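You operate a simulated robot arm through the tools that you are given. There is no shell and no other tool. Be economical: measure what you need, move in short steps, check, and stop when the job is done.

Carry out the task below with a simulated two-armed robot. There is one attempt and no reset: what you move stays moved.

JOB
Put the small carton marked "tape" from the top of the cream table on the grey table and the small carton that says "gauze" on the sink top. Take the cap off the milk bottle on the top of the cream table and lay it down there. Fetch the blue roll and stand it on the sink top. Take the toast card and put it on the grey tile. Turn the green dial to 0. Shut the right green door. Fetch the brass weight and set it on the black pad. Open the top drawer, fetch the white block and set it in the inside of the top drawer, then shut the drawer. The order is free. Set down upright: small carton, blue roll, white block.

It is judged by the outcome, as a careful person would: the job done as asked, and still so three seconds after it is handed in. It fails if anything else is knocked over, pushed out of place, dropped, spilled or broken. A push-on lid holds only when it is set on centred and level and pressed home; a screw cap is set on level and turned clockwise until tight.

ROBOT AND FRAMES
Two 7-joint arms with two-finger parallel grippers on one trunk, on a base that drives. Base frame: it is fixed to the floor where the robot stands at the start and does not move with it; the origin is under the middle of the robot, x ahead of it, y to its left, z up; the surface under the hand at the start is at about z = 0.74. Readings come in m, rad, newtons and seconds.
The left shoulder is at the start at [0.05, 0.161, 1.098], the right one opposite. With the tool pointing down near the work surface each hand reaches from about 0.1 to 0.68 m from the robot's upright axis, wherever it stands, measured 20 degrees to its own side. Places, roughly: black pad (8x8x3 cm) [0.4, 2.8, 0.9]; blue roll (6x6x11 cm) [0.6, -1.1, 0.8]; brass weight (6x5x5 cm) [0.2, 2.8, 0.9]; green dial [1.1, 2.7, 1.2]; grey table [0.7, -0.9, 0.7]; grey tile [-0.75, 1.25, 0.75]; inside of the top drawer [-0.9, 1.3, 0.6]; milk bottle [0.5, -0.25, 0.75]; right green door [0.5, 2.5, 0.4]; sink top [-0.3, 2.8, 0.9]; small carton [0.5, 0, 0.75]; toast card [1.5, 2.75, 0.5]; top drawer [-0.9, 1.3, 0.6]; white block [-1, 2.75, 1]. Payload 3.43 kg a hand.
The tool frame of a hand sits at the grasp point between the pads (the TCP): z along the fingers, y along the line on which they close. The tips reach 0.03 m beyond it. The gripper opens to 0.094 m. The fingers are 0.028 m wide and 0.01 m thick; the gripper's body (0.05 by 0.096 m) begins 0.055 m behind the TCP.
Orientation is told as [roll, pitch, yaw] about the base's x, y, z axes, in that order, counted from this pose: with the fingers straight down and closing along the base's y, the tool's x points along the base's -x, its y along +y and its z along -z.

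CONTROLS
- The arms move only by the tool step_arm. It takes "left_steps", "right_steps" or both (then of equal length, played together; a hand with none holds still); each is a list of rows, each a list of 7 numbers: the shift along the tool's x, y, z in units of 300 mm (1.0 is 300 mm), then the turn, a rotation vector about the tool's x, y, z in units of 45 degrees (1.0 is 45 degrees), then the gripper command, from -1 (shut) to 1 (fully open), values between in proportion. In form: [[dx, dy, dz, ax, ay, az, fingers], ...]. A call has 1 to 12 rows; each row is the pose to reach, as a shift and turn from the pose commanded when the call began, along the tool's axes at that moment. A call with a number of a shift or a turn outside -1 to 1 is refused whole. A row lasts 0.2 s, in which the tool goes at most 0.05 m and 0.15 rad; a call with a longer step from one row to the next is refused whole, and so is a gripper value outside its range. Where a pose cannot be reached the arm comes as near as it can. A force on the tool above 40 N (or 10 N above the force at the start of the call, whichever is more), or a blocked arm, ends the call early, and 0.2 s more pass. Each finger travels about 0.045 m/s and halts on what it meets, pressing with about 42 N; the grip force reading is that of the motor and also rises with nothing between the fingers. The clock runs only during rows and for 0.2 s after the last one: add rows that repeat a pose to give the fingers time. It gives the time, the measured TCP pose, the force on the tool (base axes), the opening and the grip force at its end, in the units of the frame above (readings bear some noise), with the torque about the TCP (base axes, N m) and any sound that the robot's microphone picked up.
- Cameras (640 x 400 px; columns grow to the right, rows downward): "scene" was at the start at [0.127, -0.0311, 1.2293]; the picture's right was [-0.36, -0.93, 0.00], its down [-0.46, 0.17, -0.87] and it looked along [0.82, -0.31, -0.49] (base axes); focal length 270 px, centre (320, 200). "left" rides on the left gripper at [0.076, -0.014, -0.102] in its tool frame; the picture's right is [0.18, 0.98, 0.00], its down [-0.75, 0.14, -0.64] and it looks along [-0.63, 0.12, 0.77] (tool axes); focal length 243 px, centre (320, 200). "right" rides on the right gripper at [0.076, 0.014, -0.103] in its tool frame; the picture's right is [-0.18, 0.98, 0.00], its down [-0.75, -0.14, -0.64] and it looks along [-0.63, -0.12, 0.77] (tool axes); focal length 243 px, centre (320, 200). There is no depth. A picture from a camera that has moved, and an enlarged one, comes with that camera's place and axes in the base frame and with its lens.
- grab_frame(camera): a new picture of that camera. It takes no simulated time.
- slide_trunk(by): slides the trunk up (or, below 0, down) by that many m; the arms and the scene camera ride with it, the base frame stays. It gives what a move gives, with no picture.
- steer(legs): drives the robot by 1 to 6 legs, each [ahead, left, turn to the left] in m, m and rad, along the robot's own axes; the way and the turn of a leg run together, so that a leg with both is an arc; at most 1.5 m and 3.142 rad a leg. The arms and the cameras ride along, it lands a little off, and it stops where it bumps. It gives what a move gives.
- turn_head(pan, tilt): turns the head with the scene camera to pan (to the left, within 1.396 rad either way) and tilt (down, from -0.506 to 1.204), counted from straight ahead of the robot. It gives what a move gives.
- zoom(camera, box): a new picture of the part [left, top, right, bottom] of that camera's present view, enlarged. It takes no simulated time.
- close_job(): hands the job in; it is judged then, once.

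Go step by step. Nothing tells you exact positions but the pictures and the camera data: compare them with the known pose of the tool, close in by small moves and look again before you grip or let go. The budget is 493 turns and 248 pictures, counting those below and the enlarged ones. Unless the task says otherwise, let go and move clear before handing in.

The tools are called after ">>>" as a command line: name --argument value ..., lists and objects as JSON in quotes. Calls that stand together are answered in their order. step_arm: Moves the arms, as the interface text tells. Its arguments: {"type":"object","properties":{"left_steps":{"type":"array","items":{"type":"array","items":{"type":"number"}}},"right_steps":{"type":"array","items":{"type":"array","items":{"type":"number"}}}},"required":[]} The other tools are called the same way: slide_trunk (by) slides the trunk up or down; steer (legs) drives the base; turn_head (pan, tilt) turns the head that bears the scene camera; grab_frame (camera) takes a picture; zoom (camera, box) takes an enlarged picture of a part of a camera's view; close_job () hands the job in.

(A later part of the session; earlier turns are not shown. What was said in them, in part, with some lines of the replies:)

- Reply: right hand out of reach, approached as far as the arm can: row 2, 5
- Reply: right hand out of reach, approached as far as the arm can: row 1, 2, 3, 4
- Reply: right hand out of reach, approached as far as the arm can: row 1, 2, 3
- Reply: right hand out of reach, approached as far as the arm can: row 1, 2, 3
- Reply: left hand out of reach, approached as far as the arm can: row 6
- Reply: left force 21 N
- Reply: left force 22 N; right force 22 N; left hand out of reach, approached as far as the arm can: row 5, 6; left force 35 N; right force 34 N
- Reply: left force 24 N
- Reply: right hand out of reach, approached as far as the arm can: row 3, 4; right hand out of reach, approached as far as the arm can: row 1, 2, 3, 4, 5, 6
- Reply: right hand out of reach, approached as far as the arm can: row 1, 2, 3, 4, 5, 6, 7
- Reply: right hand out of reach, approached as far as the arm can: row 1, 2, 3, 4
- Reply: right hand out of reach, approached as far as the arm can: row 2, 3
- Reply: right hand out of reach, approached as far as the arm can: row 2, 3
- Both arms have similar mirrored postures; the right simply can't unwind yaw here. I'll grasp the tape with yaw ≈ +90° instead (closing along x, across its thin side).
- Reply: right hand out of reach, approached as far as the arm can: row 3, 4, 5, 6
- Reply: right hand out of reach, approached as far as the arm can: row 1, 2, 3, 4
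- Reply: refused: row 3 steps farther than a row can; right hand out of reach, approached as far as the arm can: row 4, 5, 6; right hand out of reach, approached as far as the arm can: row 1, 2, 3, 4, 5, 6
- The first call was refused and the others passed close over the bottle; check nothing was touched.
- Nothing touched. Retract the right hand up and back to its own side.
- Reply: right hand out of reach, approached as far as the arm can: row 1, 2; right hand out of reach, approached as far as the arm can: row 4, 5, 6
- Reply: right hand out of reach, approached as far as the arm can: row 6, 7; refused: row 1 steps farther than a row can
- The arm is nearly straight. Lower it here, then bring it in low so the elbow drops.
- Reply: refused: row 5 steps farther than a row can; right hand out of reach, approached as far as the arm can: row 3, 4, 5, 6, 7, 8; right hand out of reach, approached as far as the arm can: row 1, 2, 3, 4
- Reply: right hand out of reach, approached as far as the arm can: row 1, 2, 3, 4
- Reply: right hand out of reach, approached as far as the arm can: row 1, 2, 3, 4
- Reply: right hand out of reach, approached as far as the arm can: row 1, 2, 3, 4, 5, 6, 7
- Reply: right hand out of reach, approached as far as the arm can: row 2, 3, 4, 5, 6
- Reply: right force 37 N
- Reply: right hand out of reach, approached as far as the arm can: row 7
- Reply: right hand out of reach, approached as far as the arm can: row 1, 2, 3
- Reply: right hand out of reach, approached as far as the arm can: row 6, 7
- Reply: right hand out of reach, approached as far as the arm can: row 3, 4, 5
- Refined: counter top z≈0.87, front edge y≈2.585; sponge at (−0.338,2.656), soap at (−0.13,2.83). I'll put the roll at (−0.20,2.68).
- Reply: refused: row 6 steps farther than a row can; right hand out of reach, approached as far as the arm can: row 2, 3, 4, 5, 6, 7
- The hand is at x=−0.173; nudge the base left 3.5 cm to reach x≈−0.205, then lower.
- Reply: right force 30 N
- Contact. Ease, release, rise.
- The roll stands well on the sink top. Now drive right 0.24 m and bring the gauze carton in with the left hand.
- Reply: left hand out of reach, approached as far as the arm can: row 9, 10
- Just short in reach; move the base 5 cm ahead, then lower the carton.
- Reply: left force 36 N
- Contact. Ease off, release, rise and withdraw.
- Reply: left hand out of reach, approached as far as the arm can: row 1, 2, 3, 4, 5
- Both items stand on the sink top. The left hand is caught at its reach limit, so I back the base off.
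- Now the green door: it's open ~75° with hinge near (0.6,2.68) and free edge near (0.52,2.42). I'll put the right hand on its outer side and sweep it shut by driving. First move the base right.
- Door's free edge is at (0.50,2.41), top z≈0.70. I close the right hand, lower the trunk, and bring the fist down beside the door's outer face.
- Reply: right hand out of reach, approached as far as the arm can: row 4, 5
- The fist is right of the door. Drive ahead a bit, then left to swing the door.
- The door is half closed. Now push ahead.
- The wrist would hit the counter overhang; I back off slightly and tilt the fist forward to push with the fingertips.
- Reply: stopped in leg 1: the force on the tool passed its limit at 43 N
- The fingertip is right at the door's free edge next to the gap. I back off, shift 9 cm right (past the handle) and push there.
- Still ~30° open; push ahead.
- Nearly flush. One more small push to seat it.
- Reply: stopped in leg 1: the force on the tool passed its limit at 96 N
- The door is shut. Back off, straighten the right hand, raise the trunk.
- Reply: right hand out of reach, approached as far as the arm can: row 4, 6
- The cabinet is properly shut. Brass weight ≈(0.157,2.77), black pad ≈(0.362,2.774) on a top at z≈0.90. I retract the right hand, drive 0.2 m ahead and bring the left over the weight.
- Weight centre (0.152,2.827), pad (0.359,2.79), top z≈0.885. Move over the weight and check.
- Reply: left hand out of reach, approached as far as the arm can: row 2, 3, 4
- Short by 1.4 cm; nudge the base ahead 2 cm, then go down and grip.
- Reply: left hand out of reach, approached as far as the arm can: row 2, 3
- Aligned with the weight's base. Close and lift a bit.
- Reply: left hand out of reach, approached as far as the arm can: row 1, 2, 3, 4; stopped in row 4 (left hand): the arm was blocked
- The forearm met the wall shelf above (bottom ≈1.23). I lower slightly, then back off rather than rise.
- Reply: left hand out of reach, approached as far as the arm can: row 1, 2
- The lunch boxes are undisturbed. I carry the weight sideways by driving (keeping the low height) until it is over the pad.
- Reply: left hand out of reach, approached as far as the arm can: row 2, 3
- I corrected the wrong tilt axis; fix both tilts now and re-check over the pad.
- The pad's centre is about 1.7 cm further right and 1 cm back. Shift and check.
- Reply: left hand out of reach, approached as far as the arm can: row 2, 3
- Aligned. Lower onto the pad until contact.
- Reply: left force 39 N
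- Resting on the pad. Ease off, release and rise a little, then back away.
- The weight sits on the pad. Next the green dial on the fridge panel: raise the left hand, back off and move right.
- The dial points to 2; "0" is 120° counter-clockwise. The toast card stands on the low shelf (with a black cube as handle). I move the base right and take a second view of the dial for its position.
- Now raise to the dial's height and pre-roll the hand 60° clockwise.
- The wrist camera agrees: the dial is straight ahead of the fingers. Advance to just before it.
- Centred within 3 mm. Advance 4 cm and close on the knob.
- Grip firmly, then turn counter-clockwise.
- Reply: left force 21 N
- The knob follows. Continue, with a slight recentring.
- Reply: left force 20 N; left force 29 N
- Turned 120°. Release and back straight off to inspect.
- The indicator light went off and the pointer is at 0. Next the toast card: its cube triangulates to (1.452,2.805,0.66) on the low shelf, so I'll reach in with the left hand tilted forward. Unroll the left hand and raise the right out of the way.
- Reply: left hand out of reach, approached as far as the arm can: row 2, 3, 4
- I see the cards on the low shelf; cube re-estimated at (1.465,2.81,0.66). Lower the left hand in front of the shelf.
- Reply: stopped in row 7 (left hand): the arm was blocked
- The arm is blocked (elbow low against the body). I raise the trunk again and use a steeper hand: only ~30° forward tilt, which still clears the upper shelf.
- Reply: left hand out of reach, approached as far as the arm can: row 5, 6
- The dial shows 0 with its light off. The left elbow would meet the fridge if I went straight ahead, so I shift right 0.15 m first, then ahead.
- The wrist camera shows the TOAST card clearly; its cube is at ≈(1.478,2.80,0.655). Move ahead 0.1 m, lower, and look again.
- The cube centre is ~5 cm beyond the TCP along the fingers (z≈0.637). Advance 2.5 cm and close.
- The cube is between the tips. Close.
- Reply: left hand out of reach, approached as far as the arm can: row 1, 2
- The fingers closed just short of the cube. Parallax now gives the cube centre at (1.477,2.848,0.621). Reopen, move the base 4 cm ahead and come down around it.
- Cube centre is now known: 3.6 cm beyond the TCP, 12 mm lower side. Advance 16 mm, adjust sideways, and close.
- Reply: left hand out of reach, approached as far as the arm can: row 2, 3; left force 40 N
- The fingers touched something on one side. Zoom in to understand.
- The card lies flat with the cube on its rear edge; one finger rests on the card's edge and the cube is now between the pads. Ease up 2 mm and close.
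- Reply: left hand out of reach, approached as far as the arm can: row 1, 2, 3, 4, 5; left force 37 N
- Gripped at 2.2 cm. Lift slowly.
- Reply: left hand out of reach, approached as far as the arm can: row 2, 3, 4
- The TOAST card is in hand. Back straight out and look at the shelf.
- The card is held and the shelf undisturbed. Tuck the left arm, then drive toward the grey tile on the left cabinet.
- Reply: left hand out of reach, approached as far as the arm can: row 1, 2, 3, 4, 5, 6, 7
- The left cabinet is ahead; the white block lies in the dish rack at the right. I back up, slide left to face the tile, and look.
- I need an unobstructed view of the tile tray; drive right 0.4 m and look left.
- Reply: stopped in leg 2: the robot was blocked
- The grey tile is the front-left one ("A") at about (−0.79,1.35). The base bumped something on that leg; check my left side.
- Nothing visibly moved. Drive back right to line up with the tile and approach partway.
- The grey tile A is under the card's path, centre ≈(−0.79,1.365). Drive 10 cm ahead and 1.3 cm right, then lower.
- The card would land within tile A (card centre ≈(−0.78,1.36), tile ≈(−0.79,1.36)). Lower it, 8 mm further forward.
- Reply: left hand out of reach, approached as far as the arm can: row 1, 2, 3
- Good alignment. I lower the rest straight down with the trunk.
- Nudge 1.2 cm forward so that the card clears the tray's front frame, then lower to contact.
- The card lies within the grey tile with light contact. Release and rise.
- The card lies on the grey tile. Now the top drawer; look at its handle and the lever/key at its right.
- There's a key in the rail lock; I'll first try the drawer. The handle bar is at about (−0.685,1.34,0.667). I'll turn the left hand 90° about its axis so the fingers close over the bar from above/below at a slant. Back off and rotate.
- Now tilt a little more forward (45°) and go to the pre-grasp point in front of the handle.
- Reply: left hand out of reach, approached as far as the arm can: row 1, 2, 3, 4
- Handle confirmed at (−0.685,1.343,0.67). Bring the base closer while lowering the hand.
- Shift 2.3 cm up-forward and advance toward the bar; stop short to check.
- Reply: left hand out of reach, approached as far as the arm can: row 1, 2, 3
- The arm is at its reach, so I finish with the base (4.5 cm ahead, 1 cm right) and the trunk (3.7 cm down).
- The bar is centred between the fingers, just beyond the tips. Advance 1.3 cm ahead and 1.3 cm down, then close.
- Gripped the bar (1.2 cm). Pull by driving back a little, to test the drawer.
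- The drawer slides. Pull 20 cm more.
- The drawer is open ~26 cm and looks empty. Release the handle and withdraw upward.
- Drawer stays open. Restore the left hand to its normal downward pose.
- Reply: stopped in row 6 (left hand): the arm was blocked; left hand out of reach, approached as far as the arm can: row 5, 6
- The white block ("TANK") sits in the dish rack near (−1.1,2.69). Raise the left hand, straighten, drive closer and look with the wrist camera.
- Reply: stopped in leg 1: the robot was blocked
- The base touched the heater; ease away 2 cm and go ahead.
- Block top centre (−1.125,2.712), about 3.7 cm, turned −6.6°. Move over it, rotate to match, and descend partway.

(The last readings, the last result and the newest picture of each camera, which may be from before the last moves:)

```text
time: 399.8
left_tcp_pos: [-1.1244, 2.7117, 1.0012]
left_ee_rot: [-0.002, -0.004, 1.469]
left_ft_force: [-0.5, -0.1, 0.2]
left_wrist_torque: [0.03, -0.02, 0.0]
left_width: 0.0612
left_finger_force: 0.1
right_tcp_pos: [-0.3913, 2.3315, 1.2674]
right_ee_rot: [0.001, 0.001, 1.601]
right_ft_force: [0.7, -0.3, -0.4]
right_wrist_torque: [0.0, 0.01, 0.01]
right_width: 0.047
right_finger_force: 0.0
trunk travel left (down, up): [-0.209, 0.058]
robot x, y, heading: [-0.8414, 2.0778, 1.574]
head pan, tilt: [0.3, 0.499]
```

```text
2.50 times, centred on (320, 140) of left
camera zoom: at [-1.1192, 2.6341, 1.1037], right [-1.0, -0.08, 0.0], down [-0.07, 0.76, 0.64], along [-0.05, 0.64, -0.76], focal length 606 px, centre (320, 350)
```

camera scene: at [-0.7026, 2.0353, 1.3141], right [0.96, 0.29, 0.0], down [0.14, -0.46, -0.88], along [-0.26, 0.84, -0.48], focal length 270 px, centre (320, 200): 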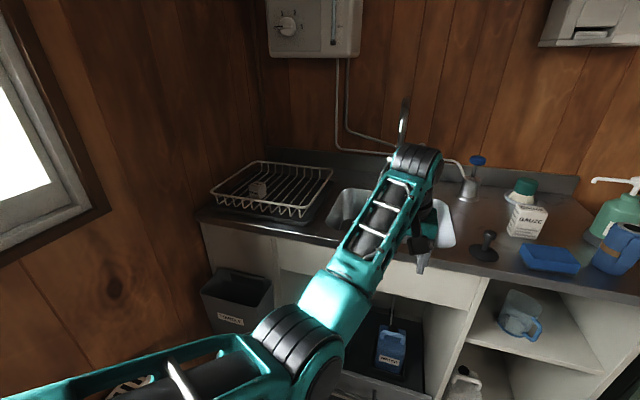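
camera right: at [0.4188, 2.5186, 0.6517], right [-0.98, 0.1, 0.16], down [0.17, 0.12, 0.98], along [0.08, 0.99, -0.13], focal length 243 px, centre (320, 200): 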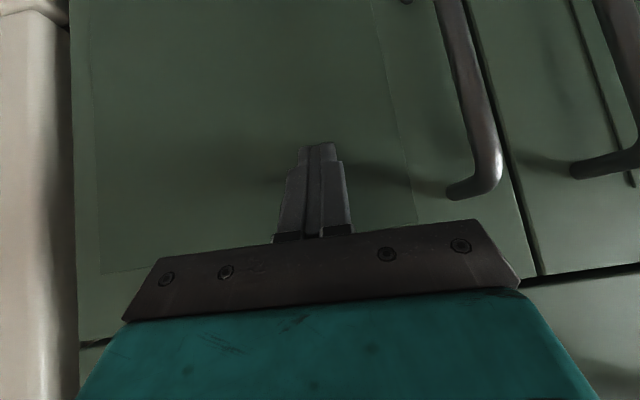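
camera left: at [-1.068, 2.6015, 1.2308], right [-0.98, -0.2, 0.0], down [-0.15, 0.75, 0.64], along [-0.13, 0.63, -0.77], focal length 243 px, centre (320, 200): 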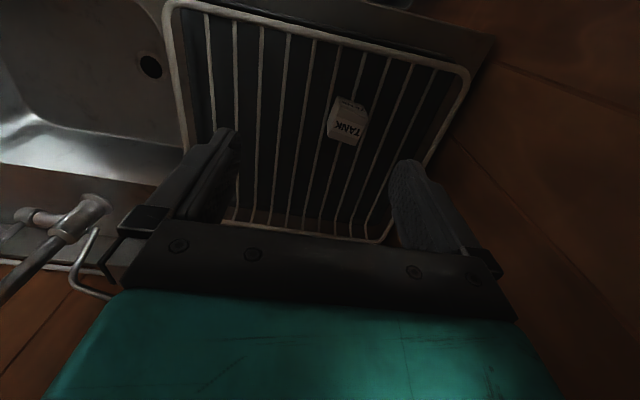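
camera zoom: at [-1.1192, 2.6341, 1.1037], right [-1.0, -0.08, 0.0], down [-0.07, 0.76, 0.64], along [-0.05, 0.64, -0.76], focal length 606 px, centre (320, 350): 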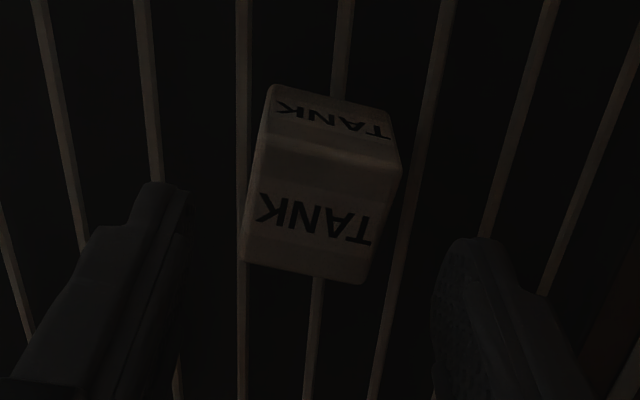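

Centred and aligned. Descend and grip.

>>> step_arm --left_steps '[[0, 0, 0.1, 0, 0, 0, 0.3], [0, 0, 0.17, 0, 0, 0, 0.3], [0, 0, 0.17, 0, 0, 0, -0.1], [0, 0, 0.17, 0, 0, 0, -0.5], [0, 0, 0.17, 0, 0, 0, -0.5], [0, 0, 0.17, 0, 0, 0, -0.5]]'

>>> step_arm --left_steps '[[0, 0, -0.1, 0, 0, 0, -0.5], [0, 0, -0.25, 0, 0, 0, -0.5], [0, 0, -0.4, 0, 0, 0, -0.5], [0, 0, -0.5, 0, 0, 0, -0.5]]'

>>> grab_frame --camera "left"

```text
time: 401.2
left_tcp_pos: [-1.1252, 2.7122, 0.9503]
left_ee_rot: [-0.003, -0.004, 1.47]
left_ft_force: [-0.1, -0.4, 0.6]
left_wrist_torque: [-0.01, 0.03, 0.0]
left_width: 0.0437
left_finger_force: 42.2
right_tcp_pos: [-0.3918, 2.3305, 1.2667]
right_ee_rot: [0.002, 0.0, 1.601]
right_ft_force: [-0.2, -1.3, -0.6]
right_wrist_torque: [0.03, 0.02, 0.03]
right_width: 0.0472
right_finger_force: 0.0
trunk travel left (down, up): [-0.209, 0.058]
robot x, y, heading: [-0.8432, 2.0778, 1.573]
head pan, tilt: [0.3, 0.499]
```

```text
time: 402.2
left_tcp_pos: [-1.1255, 2.7116, 1.1029]
left_ee_rot: [0.0, -0.003, 1.47]
left_ft_force: [0.2, -1.0, -1.7]
left_wrist_torque: [-0.01, 0.03, 0.01]
left_width: 0.0435
left_finger_force: 41.5
right_tcp_pos: [-0.3912, 2.3301, 1.268]
right_ee_rot: [0.001, -0.003, 1.601]
right_ft_force: [-0.7, 0.4, 0.1]
right_wrist_torque: [-0.01, 0.04, -0.03]
right_width: 0.0473
right_finger_force: 0.1
trunk travel left (down, up): [-0.209, 0.058]
robot x, y, heading: [-0.8437, 2.0764, 1.57]
head pan, tilt: [0.3, 0.499]
```

```text
55 pictures are left
camera left: at [-1.1194, 2.6334, 1.2039], right [-1.0, -0.08, 0.0], down [-0.06, 0.76, 0.64], along [-0.05, 0.64, -0.77], focal length 243 px, centre (320, 200)
```

left: 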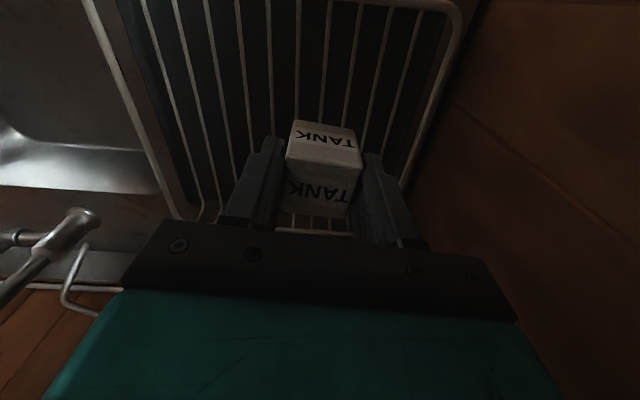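

Block is held. Back off from the sink, recentre the left hand, and drive round to face the open drawer.

>>> steer --legs '[[-0.27, 0, 0]]'

>>> step_arm --left_steps '[[0.06, -0.15, 0, 0, 0, -0.03, -0.5], [0.12, -0.3, 0, 0, 0, -0.06, -0.5], [0.18, -0.45, 0, 0, 0, -0.09, -0.5], [0.2, -0.6, 0, 0, 0, -0.13, -0.5], [0.2, -0.75, 0, 0, 0, -0.13, -0.5], [0.2, -0.9, 0, 0, 0, -0.13, -0.5]]'

>>> steer --legs '[[0, -0.95, 0], [0, 0, 1.57], [0, 0.44, 0]]'

>>> turn_head --pan -0.2 --tilt 0.75

>>> grab_frame --camera "scene"

```text
time: 403.9
left_tcp_pos: [-1.1249, 2.5009, 1.0996]
left_ee_rot: [-0.002, -0.001, 1.468]
left_ft_force: [-0.5, -0.5, -1.6]
left_wrist_torque: [-0.01, 0.01, -0.03]
left_width: 0.0435
left_finger_force: 42.1
right_tcp_pos: [-0.3897, 2.1182, 1.2673]
right_ee_rot: [0.001, -0.001, 1.597]
right_ft_force: [-0.6, 0.8, 0.9]
right_wrist_torque: [-0.01, 0.0, -0.03]
right_width: 0.047
right_finger_force: 0.0
trunk travel left (down, up): [-0.209, 0.058]
robot x, y, heading: [-0.8391, 1.8614, 1.566]
head pan, tilt: [0.3, 0.499]
stopped in leg 1: the robot was blocked; the commanded pose is now the measured one
```

```text
time: 405.3
left_tcp_pos: [-0.8594, 2.4129, 1.1025]
left_ee_rot: [-0.001, -0.006, 1.571]
left_ft_force: [0.1, -0.1, -0.6]
left_wrist_torque: [0.02, -0.01, -0.01]
left_width: 0.0436
left_finger_force: 42.3
right_tcp_pos: [-0.3898, 2.1149, 1.2676]
right_ee_rot: [0.004, -0.003, 1.596]
right_ft_force: [1.2, -0.6, 0.5]
right_wrist_torque: [0.01, 0.04, 0.0]
right_width: 0.0472
right_finger_force: 0.0
trunk travel left (down, up): [-0.209, 0.058]
robot x, y, heading: [-0.8418, 1.8627, 1.568]
head pan, tilt: [0.3, 0.499]
```

```text
time: 421.8
left_tcp_pos: [-0.4468, 1.4134, 1.1024]
left_ee_rot: [-0.001, -0.004, 3.135]
left_ft_force: [0.3, -0.2, -0.8]
left_wrist_torque: [-0.02, 0.03, 0.03]
left_width: 0.0437
left_finger_force: 42.4
right_tcp_pos: [-0.149, 1.8814, 1.2677]
right_ee_rot: [0.001, -0.004, -3.118]
right_ft_force: [-0.5, 0.4, -0.5]
right_wrist_torque: [0.02, -0.02, -0.02]
right_width: 0.047
right_finger_force: 0.1
trunk travel left (down, up): [-0.209, 0.058]
robot x, y, heading: [0.1021, 1.4312, 3.134]
head pan, tilt: [0.3, 0.499]
```

```text
time: 422.7
left_tcp_pos: [-0.4467, 1.4128, 1.1019]
left_ee_rot: [-0.002, -0.004, 3.137]
left_ft_force: [0.4, 0.6, -1.2]
left_wrist_torque: [-0.01, 0.03, 0.0]
left_width: 0.0439
left_finger_force: 42.4
right_tcp_pos: [-0.1499, 1.8799, 1.2673]
right_ee_rot: [0.003, -0.004, -3.119]
right_ft_force: [-0.2, -0.3, -0.3]
right_wrist_torque: [-0.01, -0.02, 0.02]
right_width: 0.0471
right_finger_force: 0.0
trunk travel left (down, up): [-0.209, 0.058]
robot x, y, heading: [0.1022, 1.4294, 3.138]
head pan, tilt: [-0.201, 0.75]
```

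```text
54 pictures are left
camera scene: at [-0.0168, 1.4466, 1.2922], right [0.2, 0.98, 0.0], down [0.67, -0.14, -0.73], along [-0.72, 0.15, -0.68], focal length 270 px, centre (320, 200)
```

scene: 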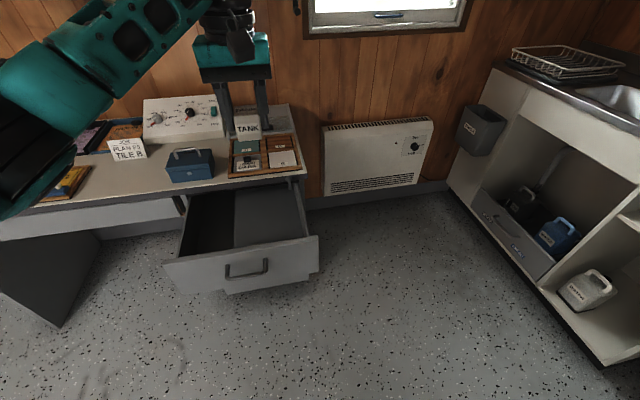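

>>> zoom --camera "scene" --box '[150, 120, 330, 300]'

```text
2.22 times, centred on (240, 210) of scene
camera zoom: at [-0.0168, 1.4466, 1.2922], right [0.2, 0.98, 0.0], down [0.67, -0.14, -0.73], along [-0.72, 0.15, -0.68], focal length 600 px, centre (498, 178)
```

zoom: 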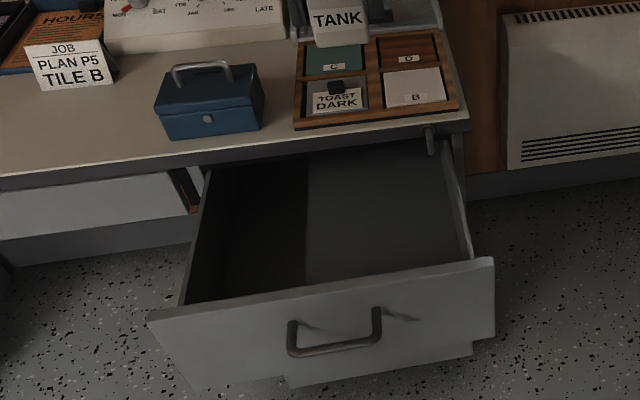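

The drawer interior is empty, and the card lies well on tile A. I'll put the block at about (−0.585,1.36) in the drawer: move the base 10 cm ahead, then lower.

>>> steer --legs '[[0.1, 0.03, 0]]'

>>> step_arm --left_steps '[[-0.03, 0.02, 0.15, 0, 0, 0, -0.5], [-0.07, 0.04, 0.3, 0, 0, 0, -0.5], [-0.1, 0.06, 0.45, 0, 0, 0, -0.5], [-0.12, 0.07, 0.6, 0, 0, 0, -0.5], [-0.12, 0.07, 0.75, 0, 0, 0, -0.5], [-0.12, 0.07, 0.9, 0, 0, 0, -0.5]]'

>>> grab_frame --camera "scene"

>>> grab_frame --camera "left"

```text
time: 423.9
left_tcp_pos: [-0.5474, 1.384, 1.1021]
left_ee_rot: [-0.001, -0.005, 3.136]
left_ft_force: [0.1, 0.5, -0.7]
left_wrist_torque: [0.07, -0.03, 0.03]
left_width: 0.0435
left_finger_force: 41.9
right_tcp_pos: [-0.2505, 1.8521, 1.2674]
right_ee_rot: [0.004, -0.002, -3.119]
right_ft_force: [0.5, 0.5, 0.9]
right_wrist_torque: [0.02, -0.03, 0.01]
right_width: 0.0468
right_finger_force: 0.1
trunk travel left (down, up): [-0.209, 0.058]
robot x, y, heading: [0.0035, 1.3998, 3.14]
head pan, tilt: [-0.201, 0.75]
```

```text
time: 425.3
left_tcp_pos: [-0.5842, 1.3625, 0.8309]
left_ee_rot: [-0.003, -0.004, 3.135]
left_ft_force: [0.0, 0.5, -1.2]
left_wrist_torque: [-0.01, 0.03, -0.01]
left_width: 0.0438
left_finger_force: 41.8
right_tcp_pos: [-0.247, 1.8534, 1.2679]
right_ee_rot: [0.003, -0.003, -3.119]
right_ft_force: [0.4, -0.1, 0.3]
right_wrist_torque: [-0.01, 0.0, -0.03]
right_width: 0.0469
right_finger_force: 0.0
trunk travel left (down, up): [-0.209, 0.058]
robot x, y, heading: [-0.0016, 1.3991, 3.137]
head pan, tilt: [-0.201, 0.75]
```

```text
52 pictures are left
camera scene: at [-0.1165, 1.4175, 1.2922], right [0.2, 0.98, 0.0], down [0.67, -0.14, -0.73], along [-0.72, 0.15, -0.68], focal length 270 px, centre (320, 200)
```

scene: 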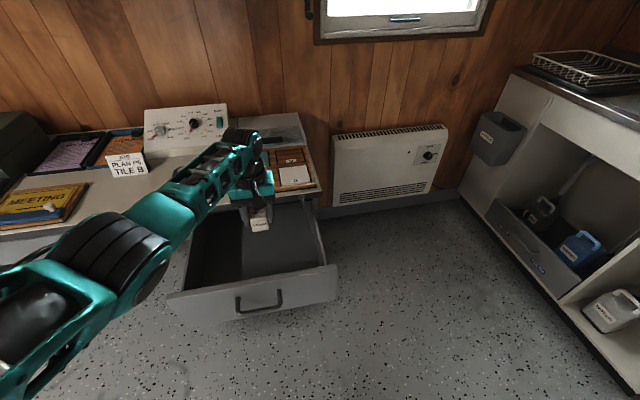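

```text
51 pictures are left
camera left: at [-0.5084, 1.3761, 0.9331], right [0.18, -0.98, 0.0], down [-0.75, -0.14, 0.64], along [-0.63, -0.11, -0.76], focal length 243 px, centre (320, 200)
```

left: 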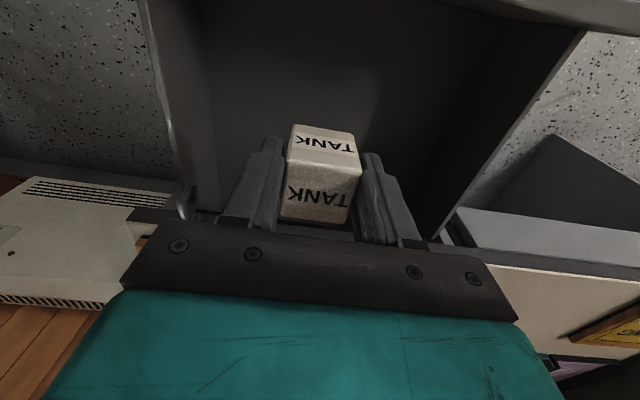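

>>> step_arm --left_steps '[[0, 0, 0.12, 0, 0, 0, -0.5], [0, 0, 0.24, 0, 0, 0, -0.5], [0, 0, 0.36, 0, 0, 0, -0.5], [0, 0, 0.46, 0, 0, 0, -0.5]]'

>>> grab_frame --camera "scene"

>>> grab_frame --camera "left"

```text
time: 426.3
left_tcp_pos: [-0.5548, 1.3514, 0.7268]
left_ee_rot: [0.001, -0.003, 3.135]
left_ft_force: [0.1, 0.6, -0.7]
left_wrist_torque: [0.0, -0.02, 0.0]
left_width: 0.0437
left_finger_force: 41.6
left hand out of reach, approached as far as the arm can: row 2, 3, 4
right_tcp_pos: [-0.248, 1.8525, 1.2675]
right_ee_rot: [0.001, -0.003, -3.119]
right_ft_force: [0.2, -0.5, 0.2]
right_wrist_torque: [-0.02, 0.03, 0.05]
right_width: 0.0471
right_finger_force: 0.0
trunk travel left (down, up): [-0.209, 0.058]
robot x, y, heading: [0.0008, 1.3989, 3.133]
head pan, tilt: [-0.201, 0.75]
```

```text
50 pictures are left
camera scene: at [-0.1163, 1.4172, 1.2923], right [0.2, 0.98, 0.0], down [0.67, -0.14, -0.73], along [-0.72, 0.15, -0.68], focal length 270 px, centre (320, 200)
```

scene: 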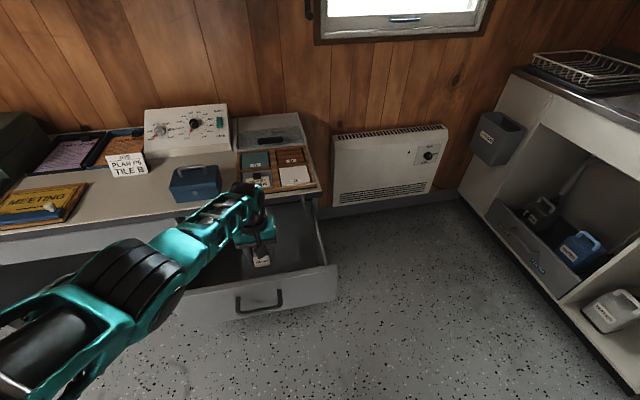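

```text
49 pictures are left
camera left: at [-0.4781, 1.3639, 0.8279], right [0.18, -0.98, 0.0], down [-0.75, -0.14, 0.65], along [-0.64, -0.11, -0.76], focal length 243 px, centre (320, 200)
```

left: 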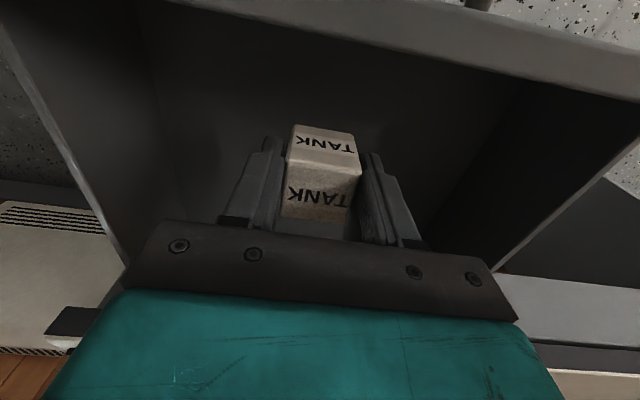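

The arm is at its lower reach; the trunk is still raised 8 cm, so I lower it in steps while watching the elbow.

>>> slide_trunk --by -0.045

>>> turn_head --pan 0.1 --tilt 0.85

>>> grab_frame --camera "scene"

```text
time: 427.1
left_tcp_pos: [-0.5555, 1.3503, 0.6817]
left_ee_rot: [-0.001, -0.003, 3.136]
left_ft_force: [-0.6, -0.1, -1.4]
left_wrist_torque: [0.0, 0.0, -0.03]
left_width: 0.0438
left_finger_force: 41.9
right_tcp_pos: [-0.2492, 1.8516, 1.2221]
right_ee_rot: [0.002, -0.004, -3.12]
right_ft_force: [0.3, -0.1, 0.3]
right_wrist_torque: [-0.01, -0.01, 0.04]
right_width: 0.047
right_finger_force: 0.0
trunk travel left (down, up): [-0.164, 0.103]
robot x, y, heading: [-0.0003, 1.3965, 3.135]
head pan, tilt: [-0.201, 0.75]
```

```text
time: 427.9
left_tcp_pos: [-0.5555, 1.3516, 0.6809]
left_ee_rot: [-0.002, -0.003, 3.136]
left_ft_force: [-0.4, 0.1, -0.5]
left_wrist_torque: [-0.01, 0.02, -0.02]
left_width: 0.0438
left_finger_force: 42.1
right_tcp_pos: [-0.248, 1.8516, 1.2231]
right_ee_rot: [0.002, -0.003, -3.119]
right_ft_force: [-0.5, 0.2, -1.1]
right_wrist_torque: [-0.04, 0.01, 0.02]
right_width: 0.0471
right_finger_force: 0.0
trunk travel left (down, up): [-0.164, 0.103]
robot x, y, heading: [0.006, 1.398, 3.134]
head pan, tilt: [0.099, 0.85]
```

```text
48 pictures are left
camera scene: at [-0.113, 1.3931, 1.2392], right [-0.09, 1.0, 0.0], down [0.75, 0.07, -0.66], along [-0.66, -0.06, -0.75], focal length 270 px, centre (320, 200)
```

scene: 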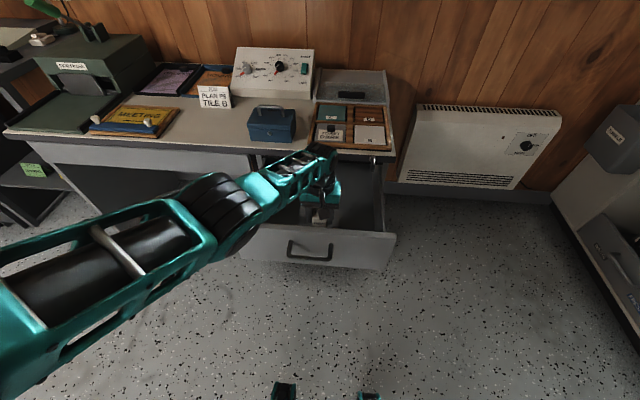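

>>> slide_trunk --by -0.025

>>> slide_trunk --by -0.012

>>> grab_frame --camera "left"

```text
time: 428.6
left_tcp_pos: [-0.5538, 1.3506, 0.6559]
left_ee_rot: [-0.001, -0.003, 3.136]
left_ft_force: [0.3, -0.7, -1.6]
left_wrist_torque: [0.0, 0.01, -0.01]
left_width: 0.0437
left_finger_force: 42.4
right_tcp_pos: [-0.2483, 1.8521, 1.1978]
right_ee_rot: [0.002, -0.003, -3.118]
right_ft_force: [0.1, 0.7, -0.4]
right_wrist_torque: [-0.01, 0.01, -0.01]
right_width: 0.047
right_finger_force: 0.0
trunk travel left (down, up): [-0.139, 0.128]
robot x, y, heading: [0.0011, 1.3968, 3.136]
head pan, tilt: [0.099, 0.85]
```

```text
time: 429.2
left_tcp_pos: [-0.5552, 1.3514, 0.6442]
left_ee_rot: [-0.003, -0.004, 3.137]
left_ft_force: [-0.3, 0.0, -1.0]
left_wrist_torque: [-0.01, 0.04, 0.0]
left_width: 0.0438
left_finger_force: 41.8
right_tcp_pos: [-0.2484, 1.8522, 1.1845]
right_ee_rot: [0.001, -0.004, -3.118]
right_ft_force: [-0.6, 0.0, 0.9]
right_wrist_torque: [-0.02, -0.01, 0.01]
right_width: 0.0471
right_finger_force: 0.0
trunk travel left (down, up): [-0.127, 0.14]
robot x, y, heading: [-0.0019, 1.3989, 3.136]
head pan, tilt: [0.099, 0.85]
```

```text
47 pictures are left
camera left: at [-0.4781, 1.3642, 0.7461], right [0.18, -0.98, 0.0], down [-0.75, -0.14, 0.64], along [-0.63, -0.11, -0.76], focal length 243 px, centre (320, 200)
```

left: 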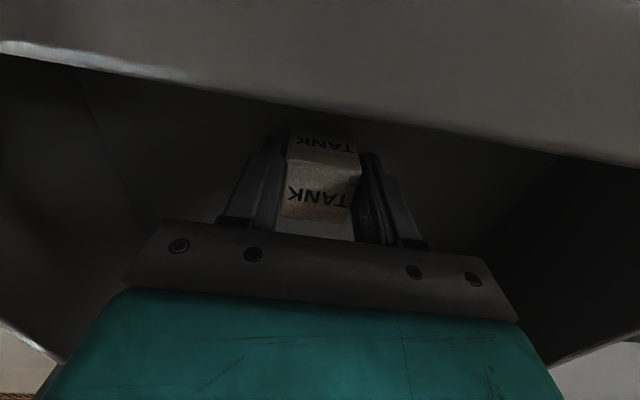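

The wrist camera is close to the drawer's front panel; move 3 cm further in before lowering more.

>>> steer --legs '[[0.03, 0, 0]]'

>>> slide_trunk --by -0.015

```text
time: 430.1
left_tcp_pos: [-0.5837, 1.3512, 0.6442]
left_ee_rot: [-0.002, -0.004, 3.136]
left_ft_force: [-0.2, -1.0, -1.7]
left_wrist_torque: [0.02, -0.02, 0.02]
left_width: 0.0434
left_finger_force: 42.1
right_tcp_pos: [-0.2788, 1.8512, 1.1849]
right_ee_rot: [0.001, -0.002, -3.118]
right_ft_force: [-0.4, 0.2, 0.6]
right_wrist_torque: [-0.02, -0.02, 0.0]
right_width: 0.047
right_finger_force: 0.1
trunk travel left (down, up): [-0.127, 0.14]
robot x, y, heading: [-0.0296, 1.4007, 3.137]
head pan, tilt: [0.099, 0.85]
```

```text
time: 430.7
left_tcp_pos: [-0.5847, 1.3513, 0.6288]
left_ee_rot: [-0.003, -0.004, 3.137]
left_ft_force: [0.0, 0.2, -1.1]
left_wrist_torque: [-0.01, -0.03, -0.01]
left_width: 0.0436
left_finger_force: 42.0
right_tcp_pos: [-0.2777, 1.8522, 1.171]
right_ee_rot: [0.003, -0.005, -3.119]
right_ft_force: [-0.5, 0.2, 0.9]
right_wrist_torque: [0.02, -0.04, -0.02]
right_width: 0.0467
right_finger_force: 0.1
trunk travel left (down, up): [-0.112, 0.155]
robot x, y, heading: [-0.025, 1.3992, 3.139]
head pan, tilt: [0.099, 0.85]
```

>>> grab_frame --camera "left"

>>> zoom --camera "scene" --box '[200, 120, 420, 290]'

```text
46 pictures are left
camera left: at [-0.5077, 1.3642, 0.731], right [0.18, -0.98, 0.0], down [-0.75, -0.14, 0.64], along [-0.63, -0.11, -0.76], focal length 243 px, centre (320, 200)
```

left: 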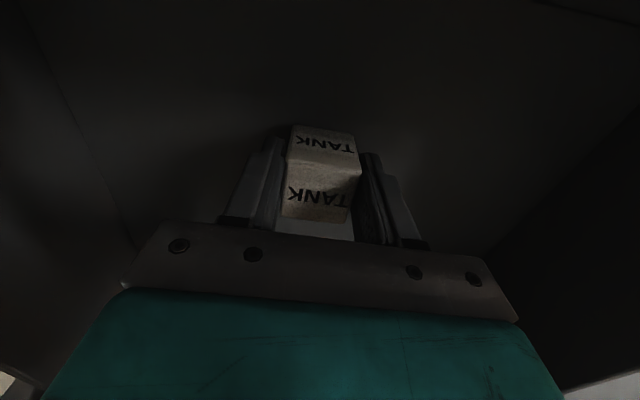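

```text
2.35 times, centred on (310, 205) of scene
camera zoom: at [-0.1426, 1.3931, 1.1872], right [-0.09, 1.0, 0.0], down [0.75, 0.07, -0.66], along [-0.66, -0.06, -0.75], focal length 635 px, centre (344, 188)
```

zoom: 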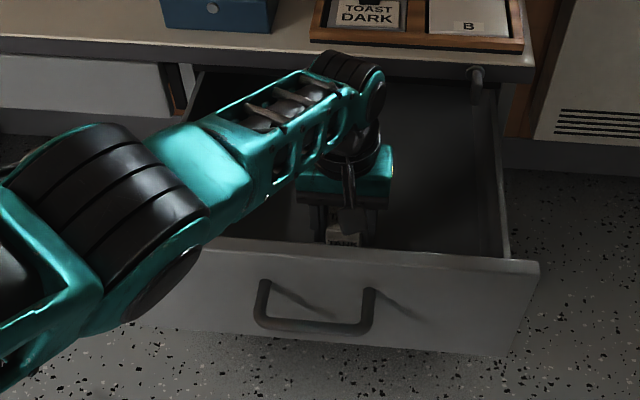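

>>> slide_trunk --by -0.01

>>> slide_trunk --by -0.008

```text
time: 431.3
left_tcp_pos: [-0.5856, 1.3517, 0.6208]
left_ee_rot: [-0.003, -0.009, 3.135]
left_ft_force: [-1.7, -1.6, 11.0]
left_wrist_torque: [-0.16, -0.12, -0.05]
left_width: 0.0439
left_finger_force: 42.0
right_tcp_pos: [-0.2781, 1.8519, 1.1612]
right_ee_rot: [0.002, -0.002, -3.119]
right_ft_force: [0.1, 0.6, 0.3]
right_wrist_torque: [0.0, -0.04, 0.0]
right_width: 0.047
right_finger_force: 0.1
trunk travel left (down, up): [-0.102, 0.165]
robot x, y, heading: [-0.0279, 1.4022, 3.136]
head pan, tilt: [0.099, 0.85]
```

```text
time: 431.8
left_tcp_pos: [-0.5848, 1.3523, 0.6125]
left_ee_rot: [-0.003, -0.007, 3.134]
left_ft_force: [-1.3, -0.4, 20.9]
left_wrist_torque: [0.17, -0.97, -0.1]
left_width: 0.0438
left_finger_force: 34.3
right_tcp_pos: [-0.2766, 1.8515, 1.1529]
right_ee_rot: [0.002, -0.005, -3.121]
right_ft_force: [-0.5, 0.4, -0.1]
right_wrist_torque: [-0.02, -0.02, 0.02]
right_width: 0.0468
right_finger_force: 0.1
trunk travel left (down, up): [-0.094, 0.173]
robot x, y, heading: [-0.0268, 1.3992, 3.141]
head pan, tilt: [0.099, 0.85]
```

The block stands on the drawer floor. Ease up 6 mm, release, and rise.

>>> slide_trunk --by 0.005

>>> step_arm --left_steps '[[0, 0, 0, 0, 0, 0, 0], [0, 0, 0, 0, 0, 0, 0.4], [0, 0, 0, 0, 0, 0, 0.4]]'

>>> slide_trunk --by 0.12

>>> grab_frame --camera "left"

```text
time: 432.4
left_tcp_pos: [-0.5837, 1.3488, 0.6129]
left_ee_rot: [0.003, 0.003, 3.136]
left_ft_force: [0.1, 0.3, -0.9]
left_wrist_torque: [0.04, 0.01, -0.01]
left_width: 0.0437
left_finger_force: 41.8
right_tcp_pos: [-0.279, 1.8514, 1.1565]
right_ee_rot: [0.001, -0.004, -3.119]
right_ft_force: [0.0, 1.0, 0.4]
right_wrist_torque: [0.0, -0.02, -0.01]
right_width: 0.047
right_finger_force: 0.1
trunk travel left (down, up): [-0.099, 0.168]
robot x, y, heading: [-0.0285, 1.4008, 3.129]
head pan, tilt: [0.099, 0.85]
```

```text
time: 433.2
left_tcp_pos: [-0.5835, 1.3507, 0.6153]
left_ee_rot: [-0.002, -0.003, 3.136]
left_ft_force: [0.2, 0.4, 0.0]
left_wrist_torque: [0.02, 0.0, 0.02]
left_width: 0.0656
left_finger_force: 0.0
right_tcp_pos: [-0.2783, 1.8528, 1.1587]
right_ee_rot: [0.002, -0.003, -3.118]
right_ft_force: [-0.4, 0.1, -0.2]
right_wrist_torque: [0.0, 0.0, -0.02]
right_width: 0.047
right_finger_force: 0.1
trunk travel left (down, up): [-0.099, 0.168]
robot x, y, heading: [-0.0239, 1.398, 3.138]
head pan, tilt: [0.099, 0.85]
```

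```text
time: 434.7
left_tcp_pos: [-0.5828, 1.3513, 0.7352]
left_ee_rot: [-0.003, -0.005, 3.137]
left_ft_force: [0.3, -0.6, -0.2]
left_wrist_torque: [0.02, 0.04, -0.02]
left_width: 0.0661
left_finger_force: 0.0
right_tcp_pos: [-0.2781, 1.8527, 1.2778]
right_ee_rot: [0.002, -0.003, -3.119]
right_ft_force: [0.0, -0.1, -0.9]
right_wrist_torque: [0.03, 0.02, -0.01]
right_width: 0.047
right_finger_force: 0.0
trunk travel left (down, up): [-0.219, 0.048]
robot x, y, heading: [-0.024, 1.3988, 3.14]
head pan, tilt: [0.099, 0.85]
```

```text
44 pictures are left
camera left: at [-0.5078, 1.3644, 0.838], right [0.18, -0.98, 0.0], down [-0.75, -0.14, 0.64], along [-0.63, -0.11, -0.76], focal length 243 px, centre (320, 200)
```

left: 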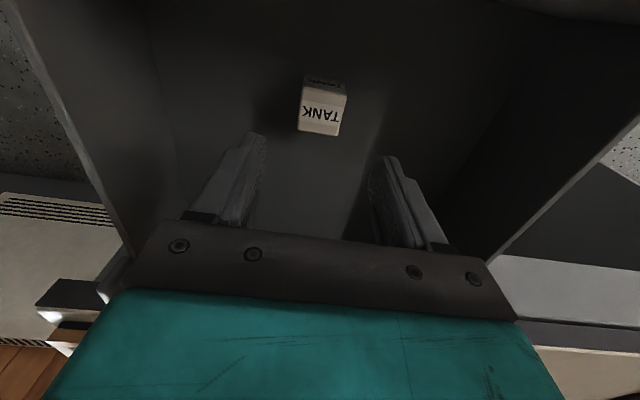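

The block stands upright in the drawer. Rise, back off, close the hand and tilt it forward to push the drawer shut at its handle.

>>> step_arm --left_steps '[[0, 0, -0.15, 0, 0, 0, 0.4], [0, 0, -0.3, 0, 0, 0, 0.4], [0, 0, -0.45, 0, 0, 0, 0], [0, 0, -0.5, 0, 0, 0, -1]]'

>>> steer --legs '[[-0.3, 0, 0]]'

>>> step_arm --left_steps '[[0, 0, 0, 0, -0.18, 0, -1], [0, 0, 0, 0, -0.36, 0, -1], [0, 0, 0, 0, -0.54, 0, -1], [0, 0, 0, 0, -0.72, 0, -1]]'

>>> slide_trunk --by -0.1

>>> step_arm --left_steps '[[0.08, 0, 0.13, 0, 0, 0, -1], [0.16, 0, 0.26, 0, 0, 0, -1], [0.2, 0, 0.32, 0, 0, 0, -1]]'

>>> grab_frame --camera "left"

```text
time: 435.7
left_tcp_pos: [-0.5834, 1.3503, 0.8855]
left_ee_rot: [-0.001, -0.003, 3.137]
left_ft_force: [-0.4, -0.5, -1.4]
left_wrist_torque: [-0.02, -0.02, 0.02]
left_width: 0.0143
left_finger_force: 0.0
right_tcp_pos: [-0.2779, 1.8512, 1.2779]
right_ee_rot: [-0.001, -0.003, -3.119]
right_ft_force: [0.9, -0.5, -0.2]
right_wrist_torque: [0.01, -0.02, 0.0]
right_width: 0.0469
right_finger_force: 0.0
trunk travel left (down, up): [-0.219, 0.048]
robot x, y, heading: [-0.0253, 1.399, 3.13]
head pan, tilt: [0.099, 0.85]
```

```text
time: 437.7
left_tcp_pos: [-0.2796, 1.3497, 0.886]
left_ee_rot: [-0.002, -0.004, 3.137]
left_ft_force: [0.4, 0.4, 0.1]
left_wrist_torque: [0.0, 0.02, 0.0]
left_width: 0.0001
left_finger_force: 33.1
right_tcp_pos: [0.0245, 1.8523, 1.2778]
right_ee_rot: [0.002, -0.002, -3.119]
right_ft_force: [0.4, -0.9, 1.0]
right_wrist_torque: [-0.03, 0.02, 0.03]
right_width: 0.0472
right_finger_force: 0.0
trunk travel left (down, up): [-0.219, 0.048]
robot x, y, heading: [0.2755, 1.3985, 3.138]
head pan, tilt: [0.099, 0.85]
```

```text
time: 438.7
left_tcp_pos: [-0.2809, 1.349, 0.885]
left_ee_rot: [-0.002, -0.571, 3.137]
left_ft_force: [0.1, -0.7, 0.5]
left_wrist_torque: [-0.01, 0.01, 0.01]
left_width: 0.0
left_finger_force: 32.8
right_tcp_pos: [0.0239, 1.8507, 1.278]
right_ee_rot: [0.002, -0.001, -3.12]
right_ft_force: [0.5, 1.0, 0.5]
right_wrist_torque: [0.0, -0.02, 0.0]
right_width: 0.0468
right_finger_force: 0.1
trunk travel left (down, up): [-0.219, 0.048]
robot x, y, heading: [0.2753, 1.4018, 3.139]
head pan, tilt: [0.099, 0.85]
```

```text
time: 440.1
left_tcp_pos: [-0.2801, 1.3484, 0.7869]
left_ee_rot: [-0.004, -0.568, 3.135]
left_ft_force: [0.2, -0.5, -0.5]
left_wrist_torque: [0.05, -0.03, 0.04]
left_width: 0.0
left_finger_force: 32.9
right_tcp_pos: [0.0246, 1.8506, 1.1774]
right_ee_rot: [0.003, -0.003, -3.119]
right_ft_force: [-0.2, -0.1, 0.6]
right_wrist_torque: [-0.01, 0.03, 0.05]
right_width: 0.0473
right_finger_force: 0.0
trunk travel left (down, up): [-0.119, 0.148]
robot x, y, heading: [0.2733, 1.3971, 3.142]
head pan, tilt: [0.099, 0.85]
```

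```text
time: 440.9
left_tcp_pos: [-0.2803, 1.3488, 0.6721]
left_ee_rot: [-0.002, -0.57, 3.138]
left_ft_force: [1.0, -1.1, -0.2]
left_wrist_torque: [0.0, 0.03, 0.03]
left_width: 0.0002
left_finger_force: 33.5
right_tcp_pos: [0.0244, 1.8511, 1.1776]
right_ee_rot: [0.0, -0.003, -3.119]
right_ft_force: [0.0, -0.1, -0.1]
right_wrist_torque: [-0.02, 0.02, 0.0]
right_width: 0.0471
right_finger_force: 0.1
trunk travel left (down, up): [-0.119, 0.148]
robot x, y, heading: [0.2797, 1.3996, 3.142]
head pan, tilt: [0.099, 0.85]
```

```text
43 pictures are left
camera left: at [-0.1619, 1.3624, 0.7171], right [0.15, -0.98, -0.1], down [-0.29, -0.14, 0.95], along [-0.95, -0.11, -0.31], focal length 243 px, centre (320, 200)
```

left: 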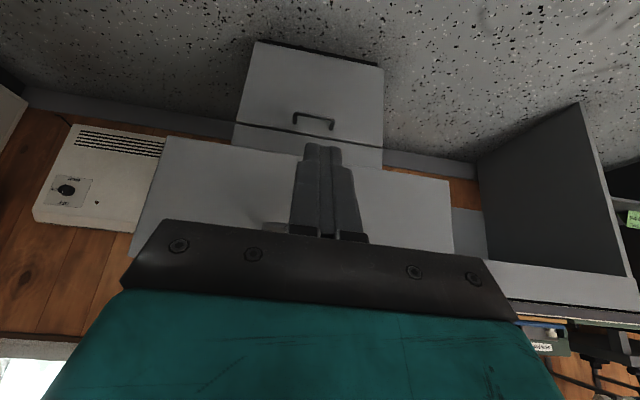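

The fist is lined up with the handle. Push by driving ahead.

>>> steer --legs '[[0.33, 0, 0]]'

>>> grab_frame --camera "left"

```text
time: 443.1
left_tcp_pos: [-0.6108, 1.3505, 0.6721]
left_ee_rot: [-0.001, -0.57, 3.138]
left_ft_force: [-0.2, 0.1, -0.3]
left_wrist_torque: [-0.02, 0.03, 0.0]
left_width: 0.0
left_finger_force: 33.0
right_tcp_pos: [-0.3046, 1.8521, 1.1776]
right_ee_rot: [0.003, -0.004, -3.12]
right_ft_force: [-0.3, 0.4, 0.4]
right_wrist_torque: [0.0, 0.01, 0.01]
right_width: 0.0469
right_finger_force: 0.0
trunk travel left (down, up): [-0.119, 0.148]
robot x, y, heading: [-0.0558, 1.3983, 3.129]
head pan, tilt: [0.099, 0.85]
```

```text
42 pictures are left
camera left: at [-0.4918, 1.3635, 0.7178], right [0.15, -0.98, -0.1], down [-0.29, -0.14, 0.95], along [-0.95, -0.11, -0.31], focal length 243 px, centre (320, 200)
```

left: 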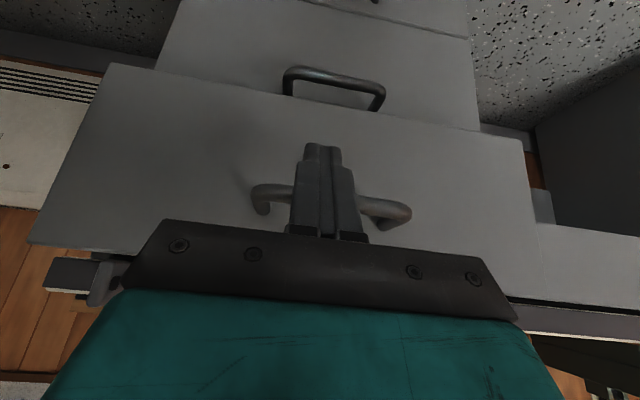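

The drawer is sliding in. Continue gently until it's shut.

>>> steer --legs '[[0.04, 0, 0]]'

>>> steer --legs '[[0.03, 0, 0]]'

>>> grab_frame --camera "scene"

```text
time: 443.9
left_tcp_pos: [-0.6519, 1.3503, 0.6723]
left_ee_rot: [-0.004, -0.57, 3.137]
left_ft_force: [-1.0, 0.2, -0.2]
left_wrist_torque: [-0.03, 0.01, -0.03]
left_width: 0.0002
left_finger_force: 32.5
right_tcp_pos: [-0.3462, 1.8514, 1.1779]
right_ee_rot: [0.003, -0.001, -3.118]
right_ft_force: [-0.1, 0.1, 0.3]
right_wrist_torque: [0.02, -0.02, -0.03]
right_width: 0.0473
right_finger_force: 0.0
trunk travel left (down, up): [-0.119, 0.148]
robot x, y, heading: [-0.092, 1.3954, 3.137]
head pan, tilt: [0.099, 0.85]
```

```text
time: 444.9
left_tcp_pos: [-0.6695, 1.3523, 0.6607]
left_ee_rot: [0.0, -0.532, 3.137]
left_ft_force: [0.5, 1.0, 0.1]
left_wrist_torque: [0.0, -0.01, 0.01]
left_width: 0.0001
left_finger_force: 33.0
right_tcp_pos: [-0.3748, 1.8523, 1.1773]
right_ee_rot: [0.004, -0.003, -3.117]
right_ft_force: [0.1, -0.2, -0.4]
right_wrist_torque: [0.02, 0.0, 0.01]
right_width: 0.0472
right_finger_force: 0.0
trunk travel left (down, up): [-0.119, 0.148]
robot x, y, heading: [-0.1249, 1.4024, 3.138]
head pan, tilt: [0.099, 0.85]
stopped in leg 1: the force on the tool passed its limit at 80 N (the readings are from after the stop); the commanded pose is now the measured one
```

```text
41 pictures are left
camera scene: at [-0.2388, 1.393, 1.1942], right [-0.1, 1.0, 0.0], down [0.75, 0.07, -0.66], along [-0.66, -0.06, -0.75], focal length 270 px, centre (320, 200)
```

scene: 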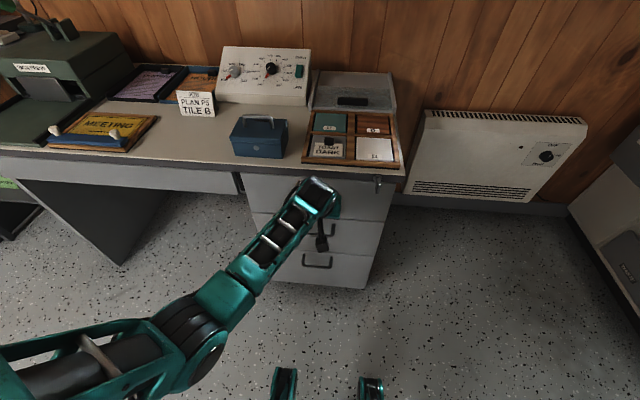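

The drawer hit its stop. Back off and verify.

>>> steer --legs '[[-0.35, 0, 0]]'

>>> step_arm --left_steps '[[-0.08, 0, -0.13, 0, 0, 0, 0], [-0.16, 0, -0.26, 0, 0, 0, 0], [-0.24, 0, -0.39, 0, 0, 0, 0], [-0.32, 0, -0.52, 0, 0, 0, 0]]'

>>> turn_head --pan -0.1 --tilt 0.6

>>> grab_frame --camera "scene"

>>> grab_frame --camera "left"

```text
time: 447.2
left_tcp_pos: [-0.3242, 1.3521, 0.6601]
left_ee_rot: [0.001, -0.532, 3.134]
left_ft_force: [0.5, 0.6, 0.7]
left_wrist_torque: [0.0, -0.03, 0.01]
left_width: 0.0001
left_finger_force: 32.3
right_tcp_pos: [-0.0279, 1.8505, 1.1774]
right_ee_rot: [0.001, -0.004, -3.118]
right_ft_force: [-0.1, 0.2, -0.7]
right_wrist_torque: [0.02, 0.0, 0.01]
right_width: 0.0472
right_finger_force: 0.1
trunk travel left (down, up): [-0.119, 0.148]
robot x, y, heading: [0.2206, 1.3954, 3.139]
head pan, tilt: [0.099, 0.85]
```

```text
time: 448.2
left_tcp_pos: [-0.3271, 1.3508, 0.8449]
left_ee_rot: [0.003, -0.53, 3.134]
left_ft_force: [0.6, -0.2, 0.1]
left_wrist_torque: [0.0, -0.01, 0.04]
left_width: 0.0473
left_finger_force: 0.0
right_tcp_pos: [-0.0291, 1.8511, 1.1778]
right_ee_rot: [0.004, -0.002, -3.119]
right_ft_force: [0.7, -0.6, -0.1]
right_wrist_torque: [0.0, 0.0, -0.02]
right_width: 0.0468
right_finger_force: 0.0
trunk travel left (down, up): [-0.119, 0.148]
robot x, y, heading: [0.221, 1.3976, 3.14]
head pan, tilt: [0.099, 0.85]
```

```text
time: 448.9
left_tcp_pos: [-0.3261, 1.3505, 0.8435]
left_ee_rot: [0.0, -0.531, 3.133]
left_ft_force: [0.4, 0.4, -0.3]
left_wrist_torque: [0.01, -0.01, -0.01]
left_width: 0.0469
left_finger_force: 0.1
right_tcp_pos: [-0.0294, 1.8516, 1.1777]
right_ee_rot: [0.003, -0.003, -3.121]
right_ft_force: [0.8, 0.1, -0.2]
right_wrist_torque: [-0.02, 0.01, -0.01]
right_width: 0.0472
right_finger_force: 0.1
trunk travel left (down, up): [-0.119, 0.148]
robot x, y, heading: [0.222, 1.397, 3.137]
head pan, tilt: [-0.099, 0.6]
```

```text
40 pictures are left
camera scene: at [0.0962, 1.4087, 1.215], right [0.1, 0.99, 0.0], down [0.56, -0.06, -0.82], along [-0.82, 0.08, -0.57], focal length 270 px, centre (320, 200)
```

scene: 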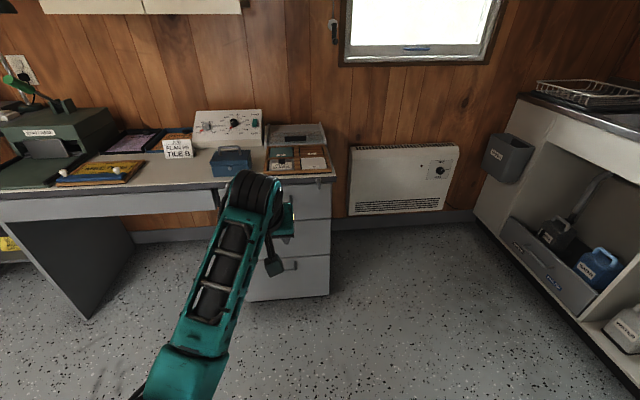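

```text
39 pictures are left
camera left: at [-0.2095, 1.3642, 0.894], right [0.15, -0.98, -0.09], down [-0.33, -0.14, 0.94], along [-0.93, -0.11, -0.34], focal length 243 px, centre (320, 200)
```

left: 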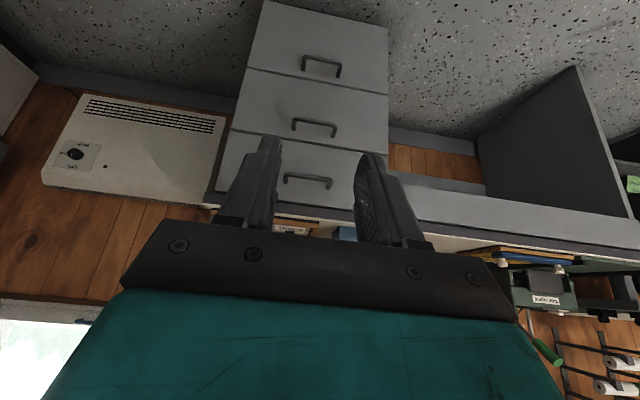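

Drawer shut flush. A final look at the cream table/chairs side and the kitchen side to confirm that nothing was displaced.

>>> steer --legs '[[0, 0, 1.57]]'

>>> turn_head --pan 0.15 --tilt 0.4

>>> grab_frame --camera "scene"

```text
time: 453.1
left_tcp_pos: [0.2691, 0.8495, 0.8439]
left_ee_rot: [0.001, -0.53, -1.576]
left_ft_force: [0.6, -0.2, -0.7]
left_wrist_torque: [0.0, -0.02, -0.02]
left_width: 0.0468
left_finger_force: 0.1
right_tcp_pos: [-0.2311, 1.1479, 1.1777]
right_ee_rot: [0.004, -0.004, -1.547]
right_ft_force: [1.4, -0.5, -0.2]
right_wrist_torque: [-0.01, 0.01, 0.02]
right_width: 0.0471
right_finger_force: 0.0
trunk travel left (down, up): [-0.119, 0.148]
robot x, y, heading: [0.2215, 1.3983, -1.576]
head pan, tilt: [-0.099, 0.6]
```

```text
time: 453.9
left_tcp_pos: [0.2696, 0.8489, 0.8445]
left_ee_rot: [0.001, -0.533, -1.576]
left_ft_force: [0.4, -0.5, 0.2]
left_wrist_torque: [-0.03, 0.01, -0.02]
left_width: 0.0471
left_finger_force: 0.0
right_tcp_pos: [-0.2295, 1.1472, 1.1781]
right_ee_rot: [0.003, -0.005, -1.546]
right_ft_force: [-0.2, 0.0, 0.1]
right_wrist_torque: [0.0, -0.01, 0.04]
right_width: 0.0468
right_finger_force: 0.1
trunk travel left (down, up): [-0.119, 0.148]
robot x, y, heading: [0.2185, 1.3987, -1.572]
head pan, tilt: [0.15, 0.4]
```

```text
38 pictures are left
camera scene: at [0.2375, 1.2679, 1.2333], right [-0.99, -0.15, 0.0], down [-0.06, 0.39, -0.92], along [0.13, -0.91, -0.39], focal length 270 px, centre (320, 200)
```

scene: 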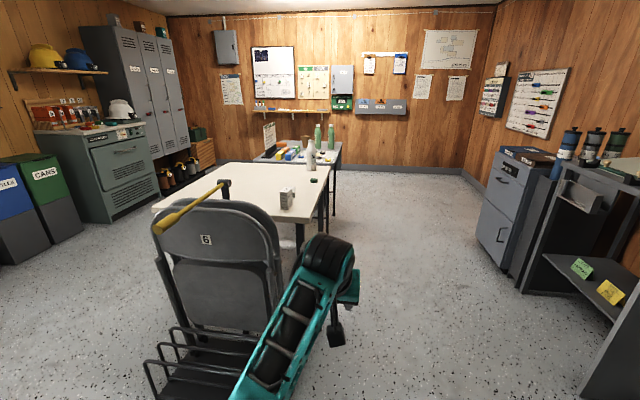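

Everything is in place and both hands are empty and clear. I'm handing in.

>>> close_job

```text
The job is handed in.
```

I finished every part of the job and handed it in. Both hands are empty and clear.

- **Tape carton:** it stands upright on the grey table.
- **Gauze carton and blue roll:** both stand upright on the sink top.
- **Milk bottle:** the cap is off and lies on the cream table. The bottle stands there about 1–2 cm from where it was, because my grip pushed it a little while I unscrewed the cap.
- **Toast card:** it lies on the grey tile, the one marked "A".
- **Green dial:** it is at 0, and the light beside it is off.
- **Right green door:** it is shut.
- **Brass weight:** it sits on the black pad.
- **White block:** it stands upright in the top drawer, and the drawer is shut.

The robot bumped things a few times while driving and reaching: the heater, probably the grey cabinet's side, something near the folding chairs, and the wall shelf. What I could see afterwards had not moved, but I did not look at every spot again.
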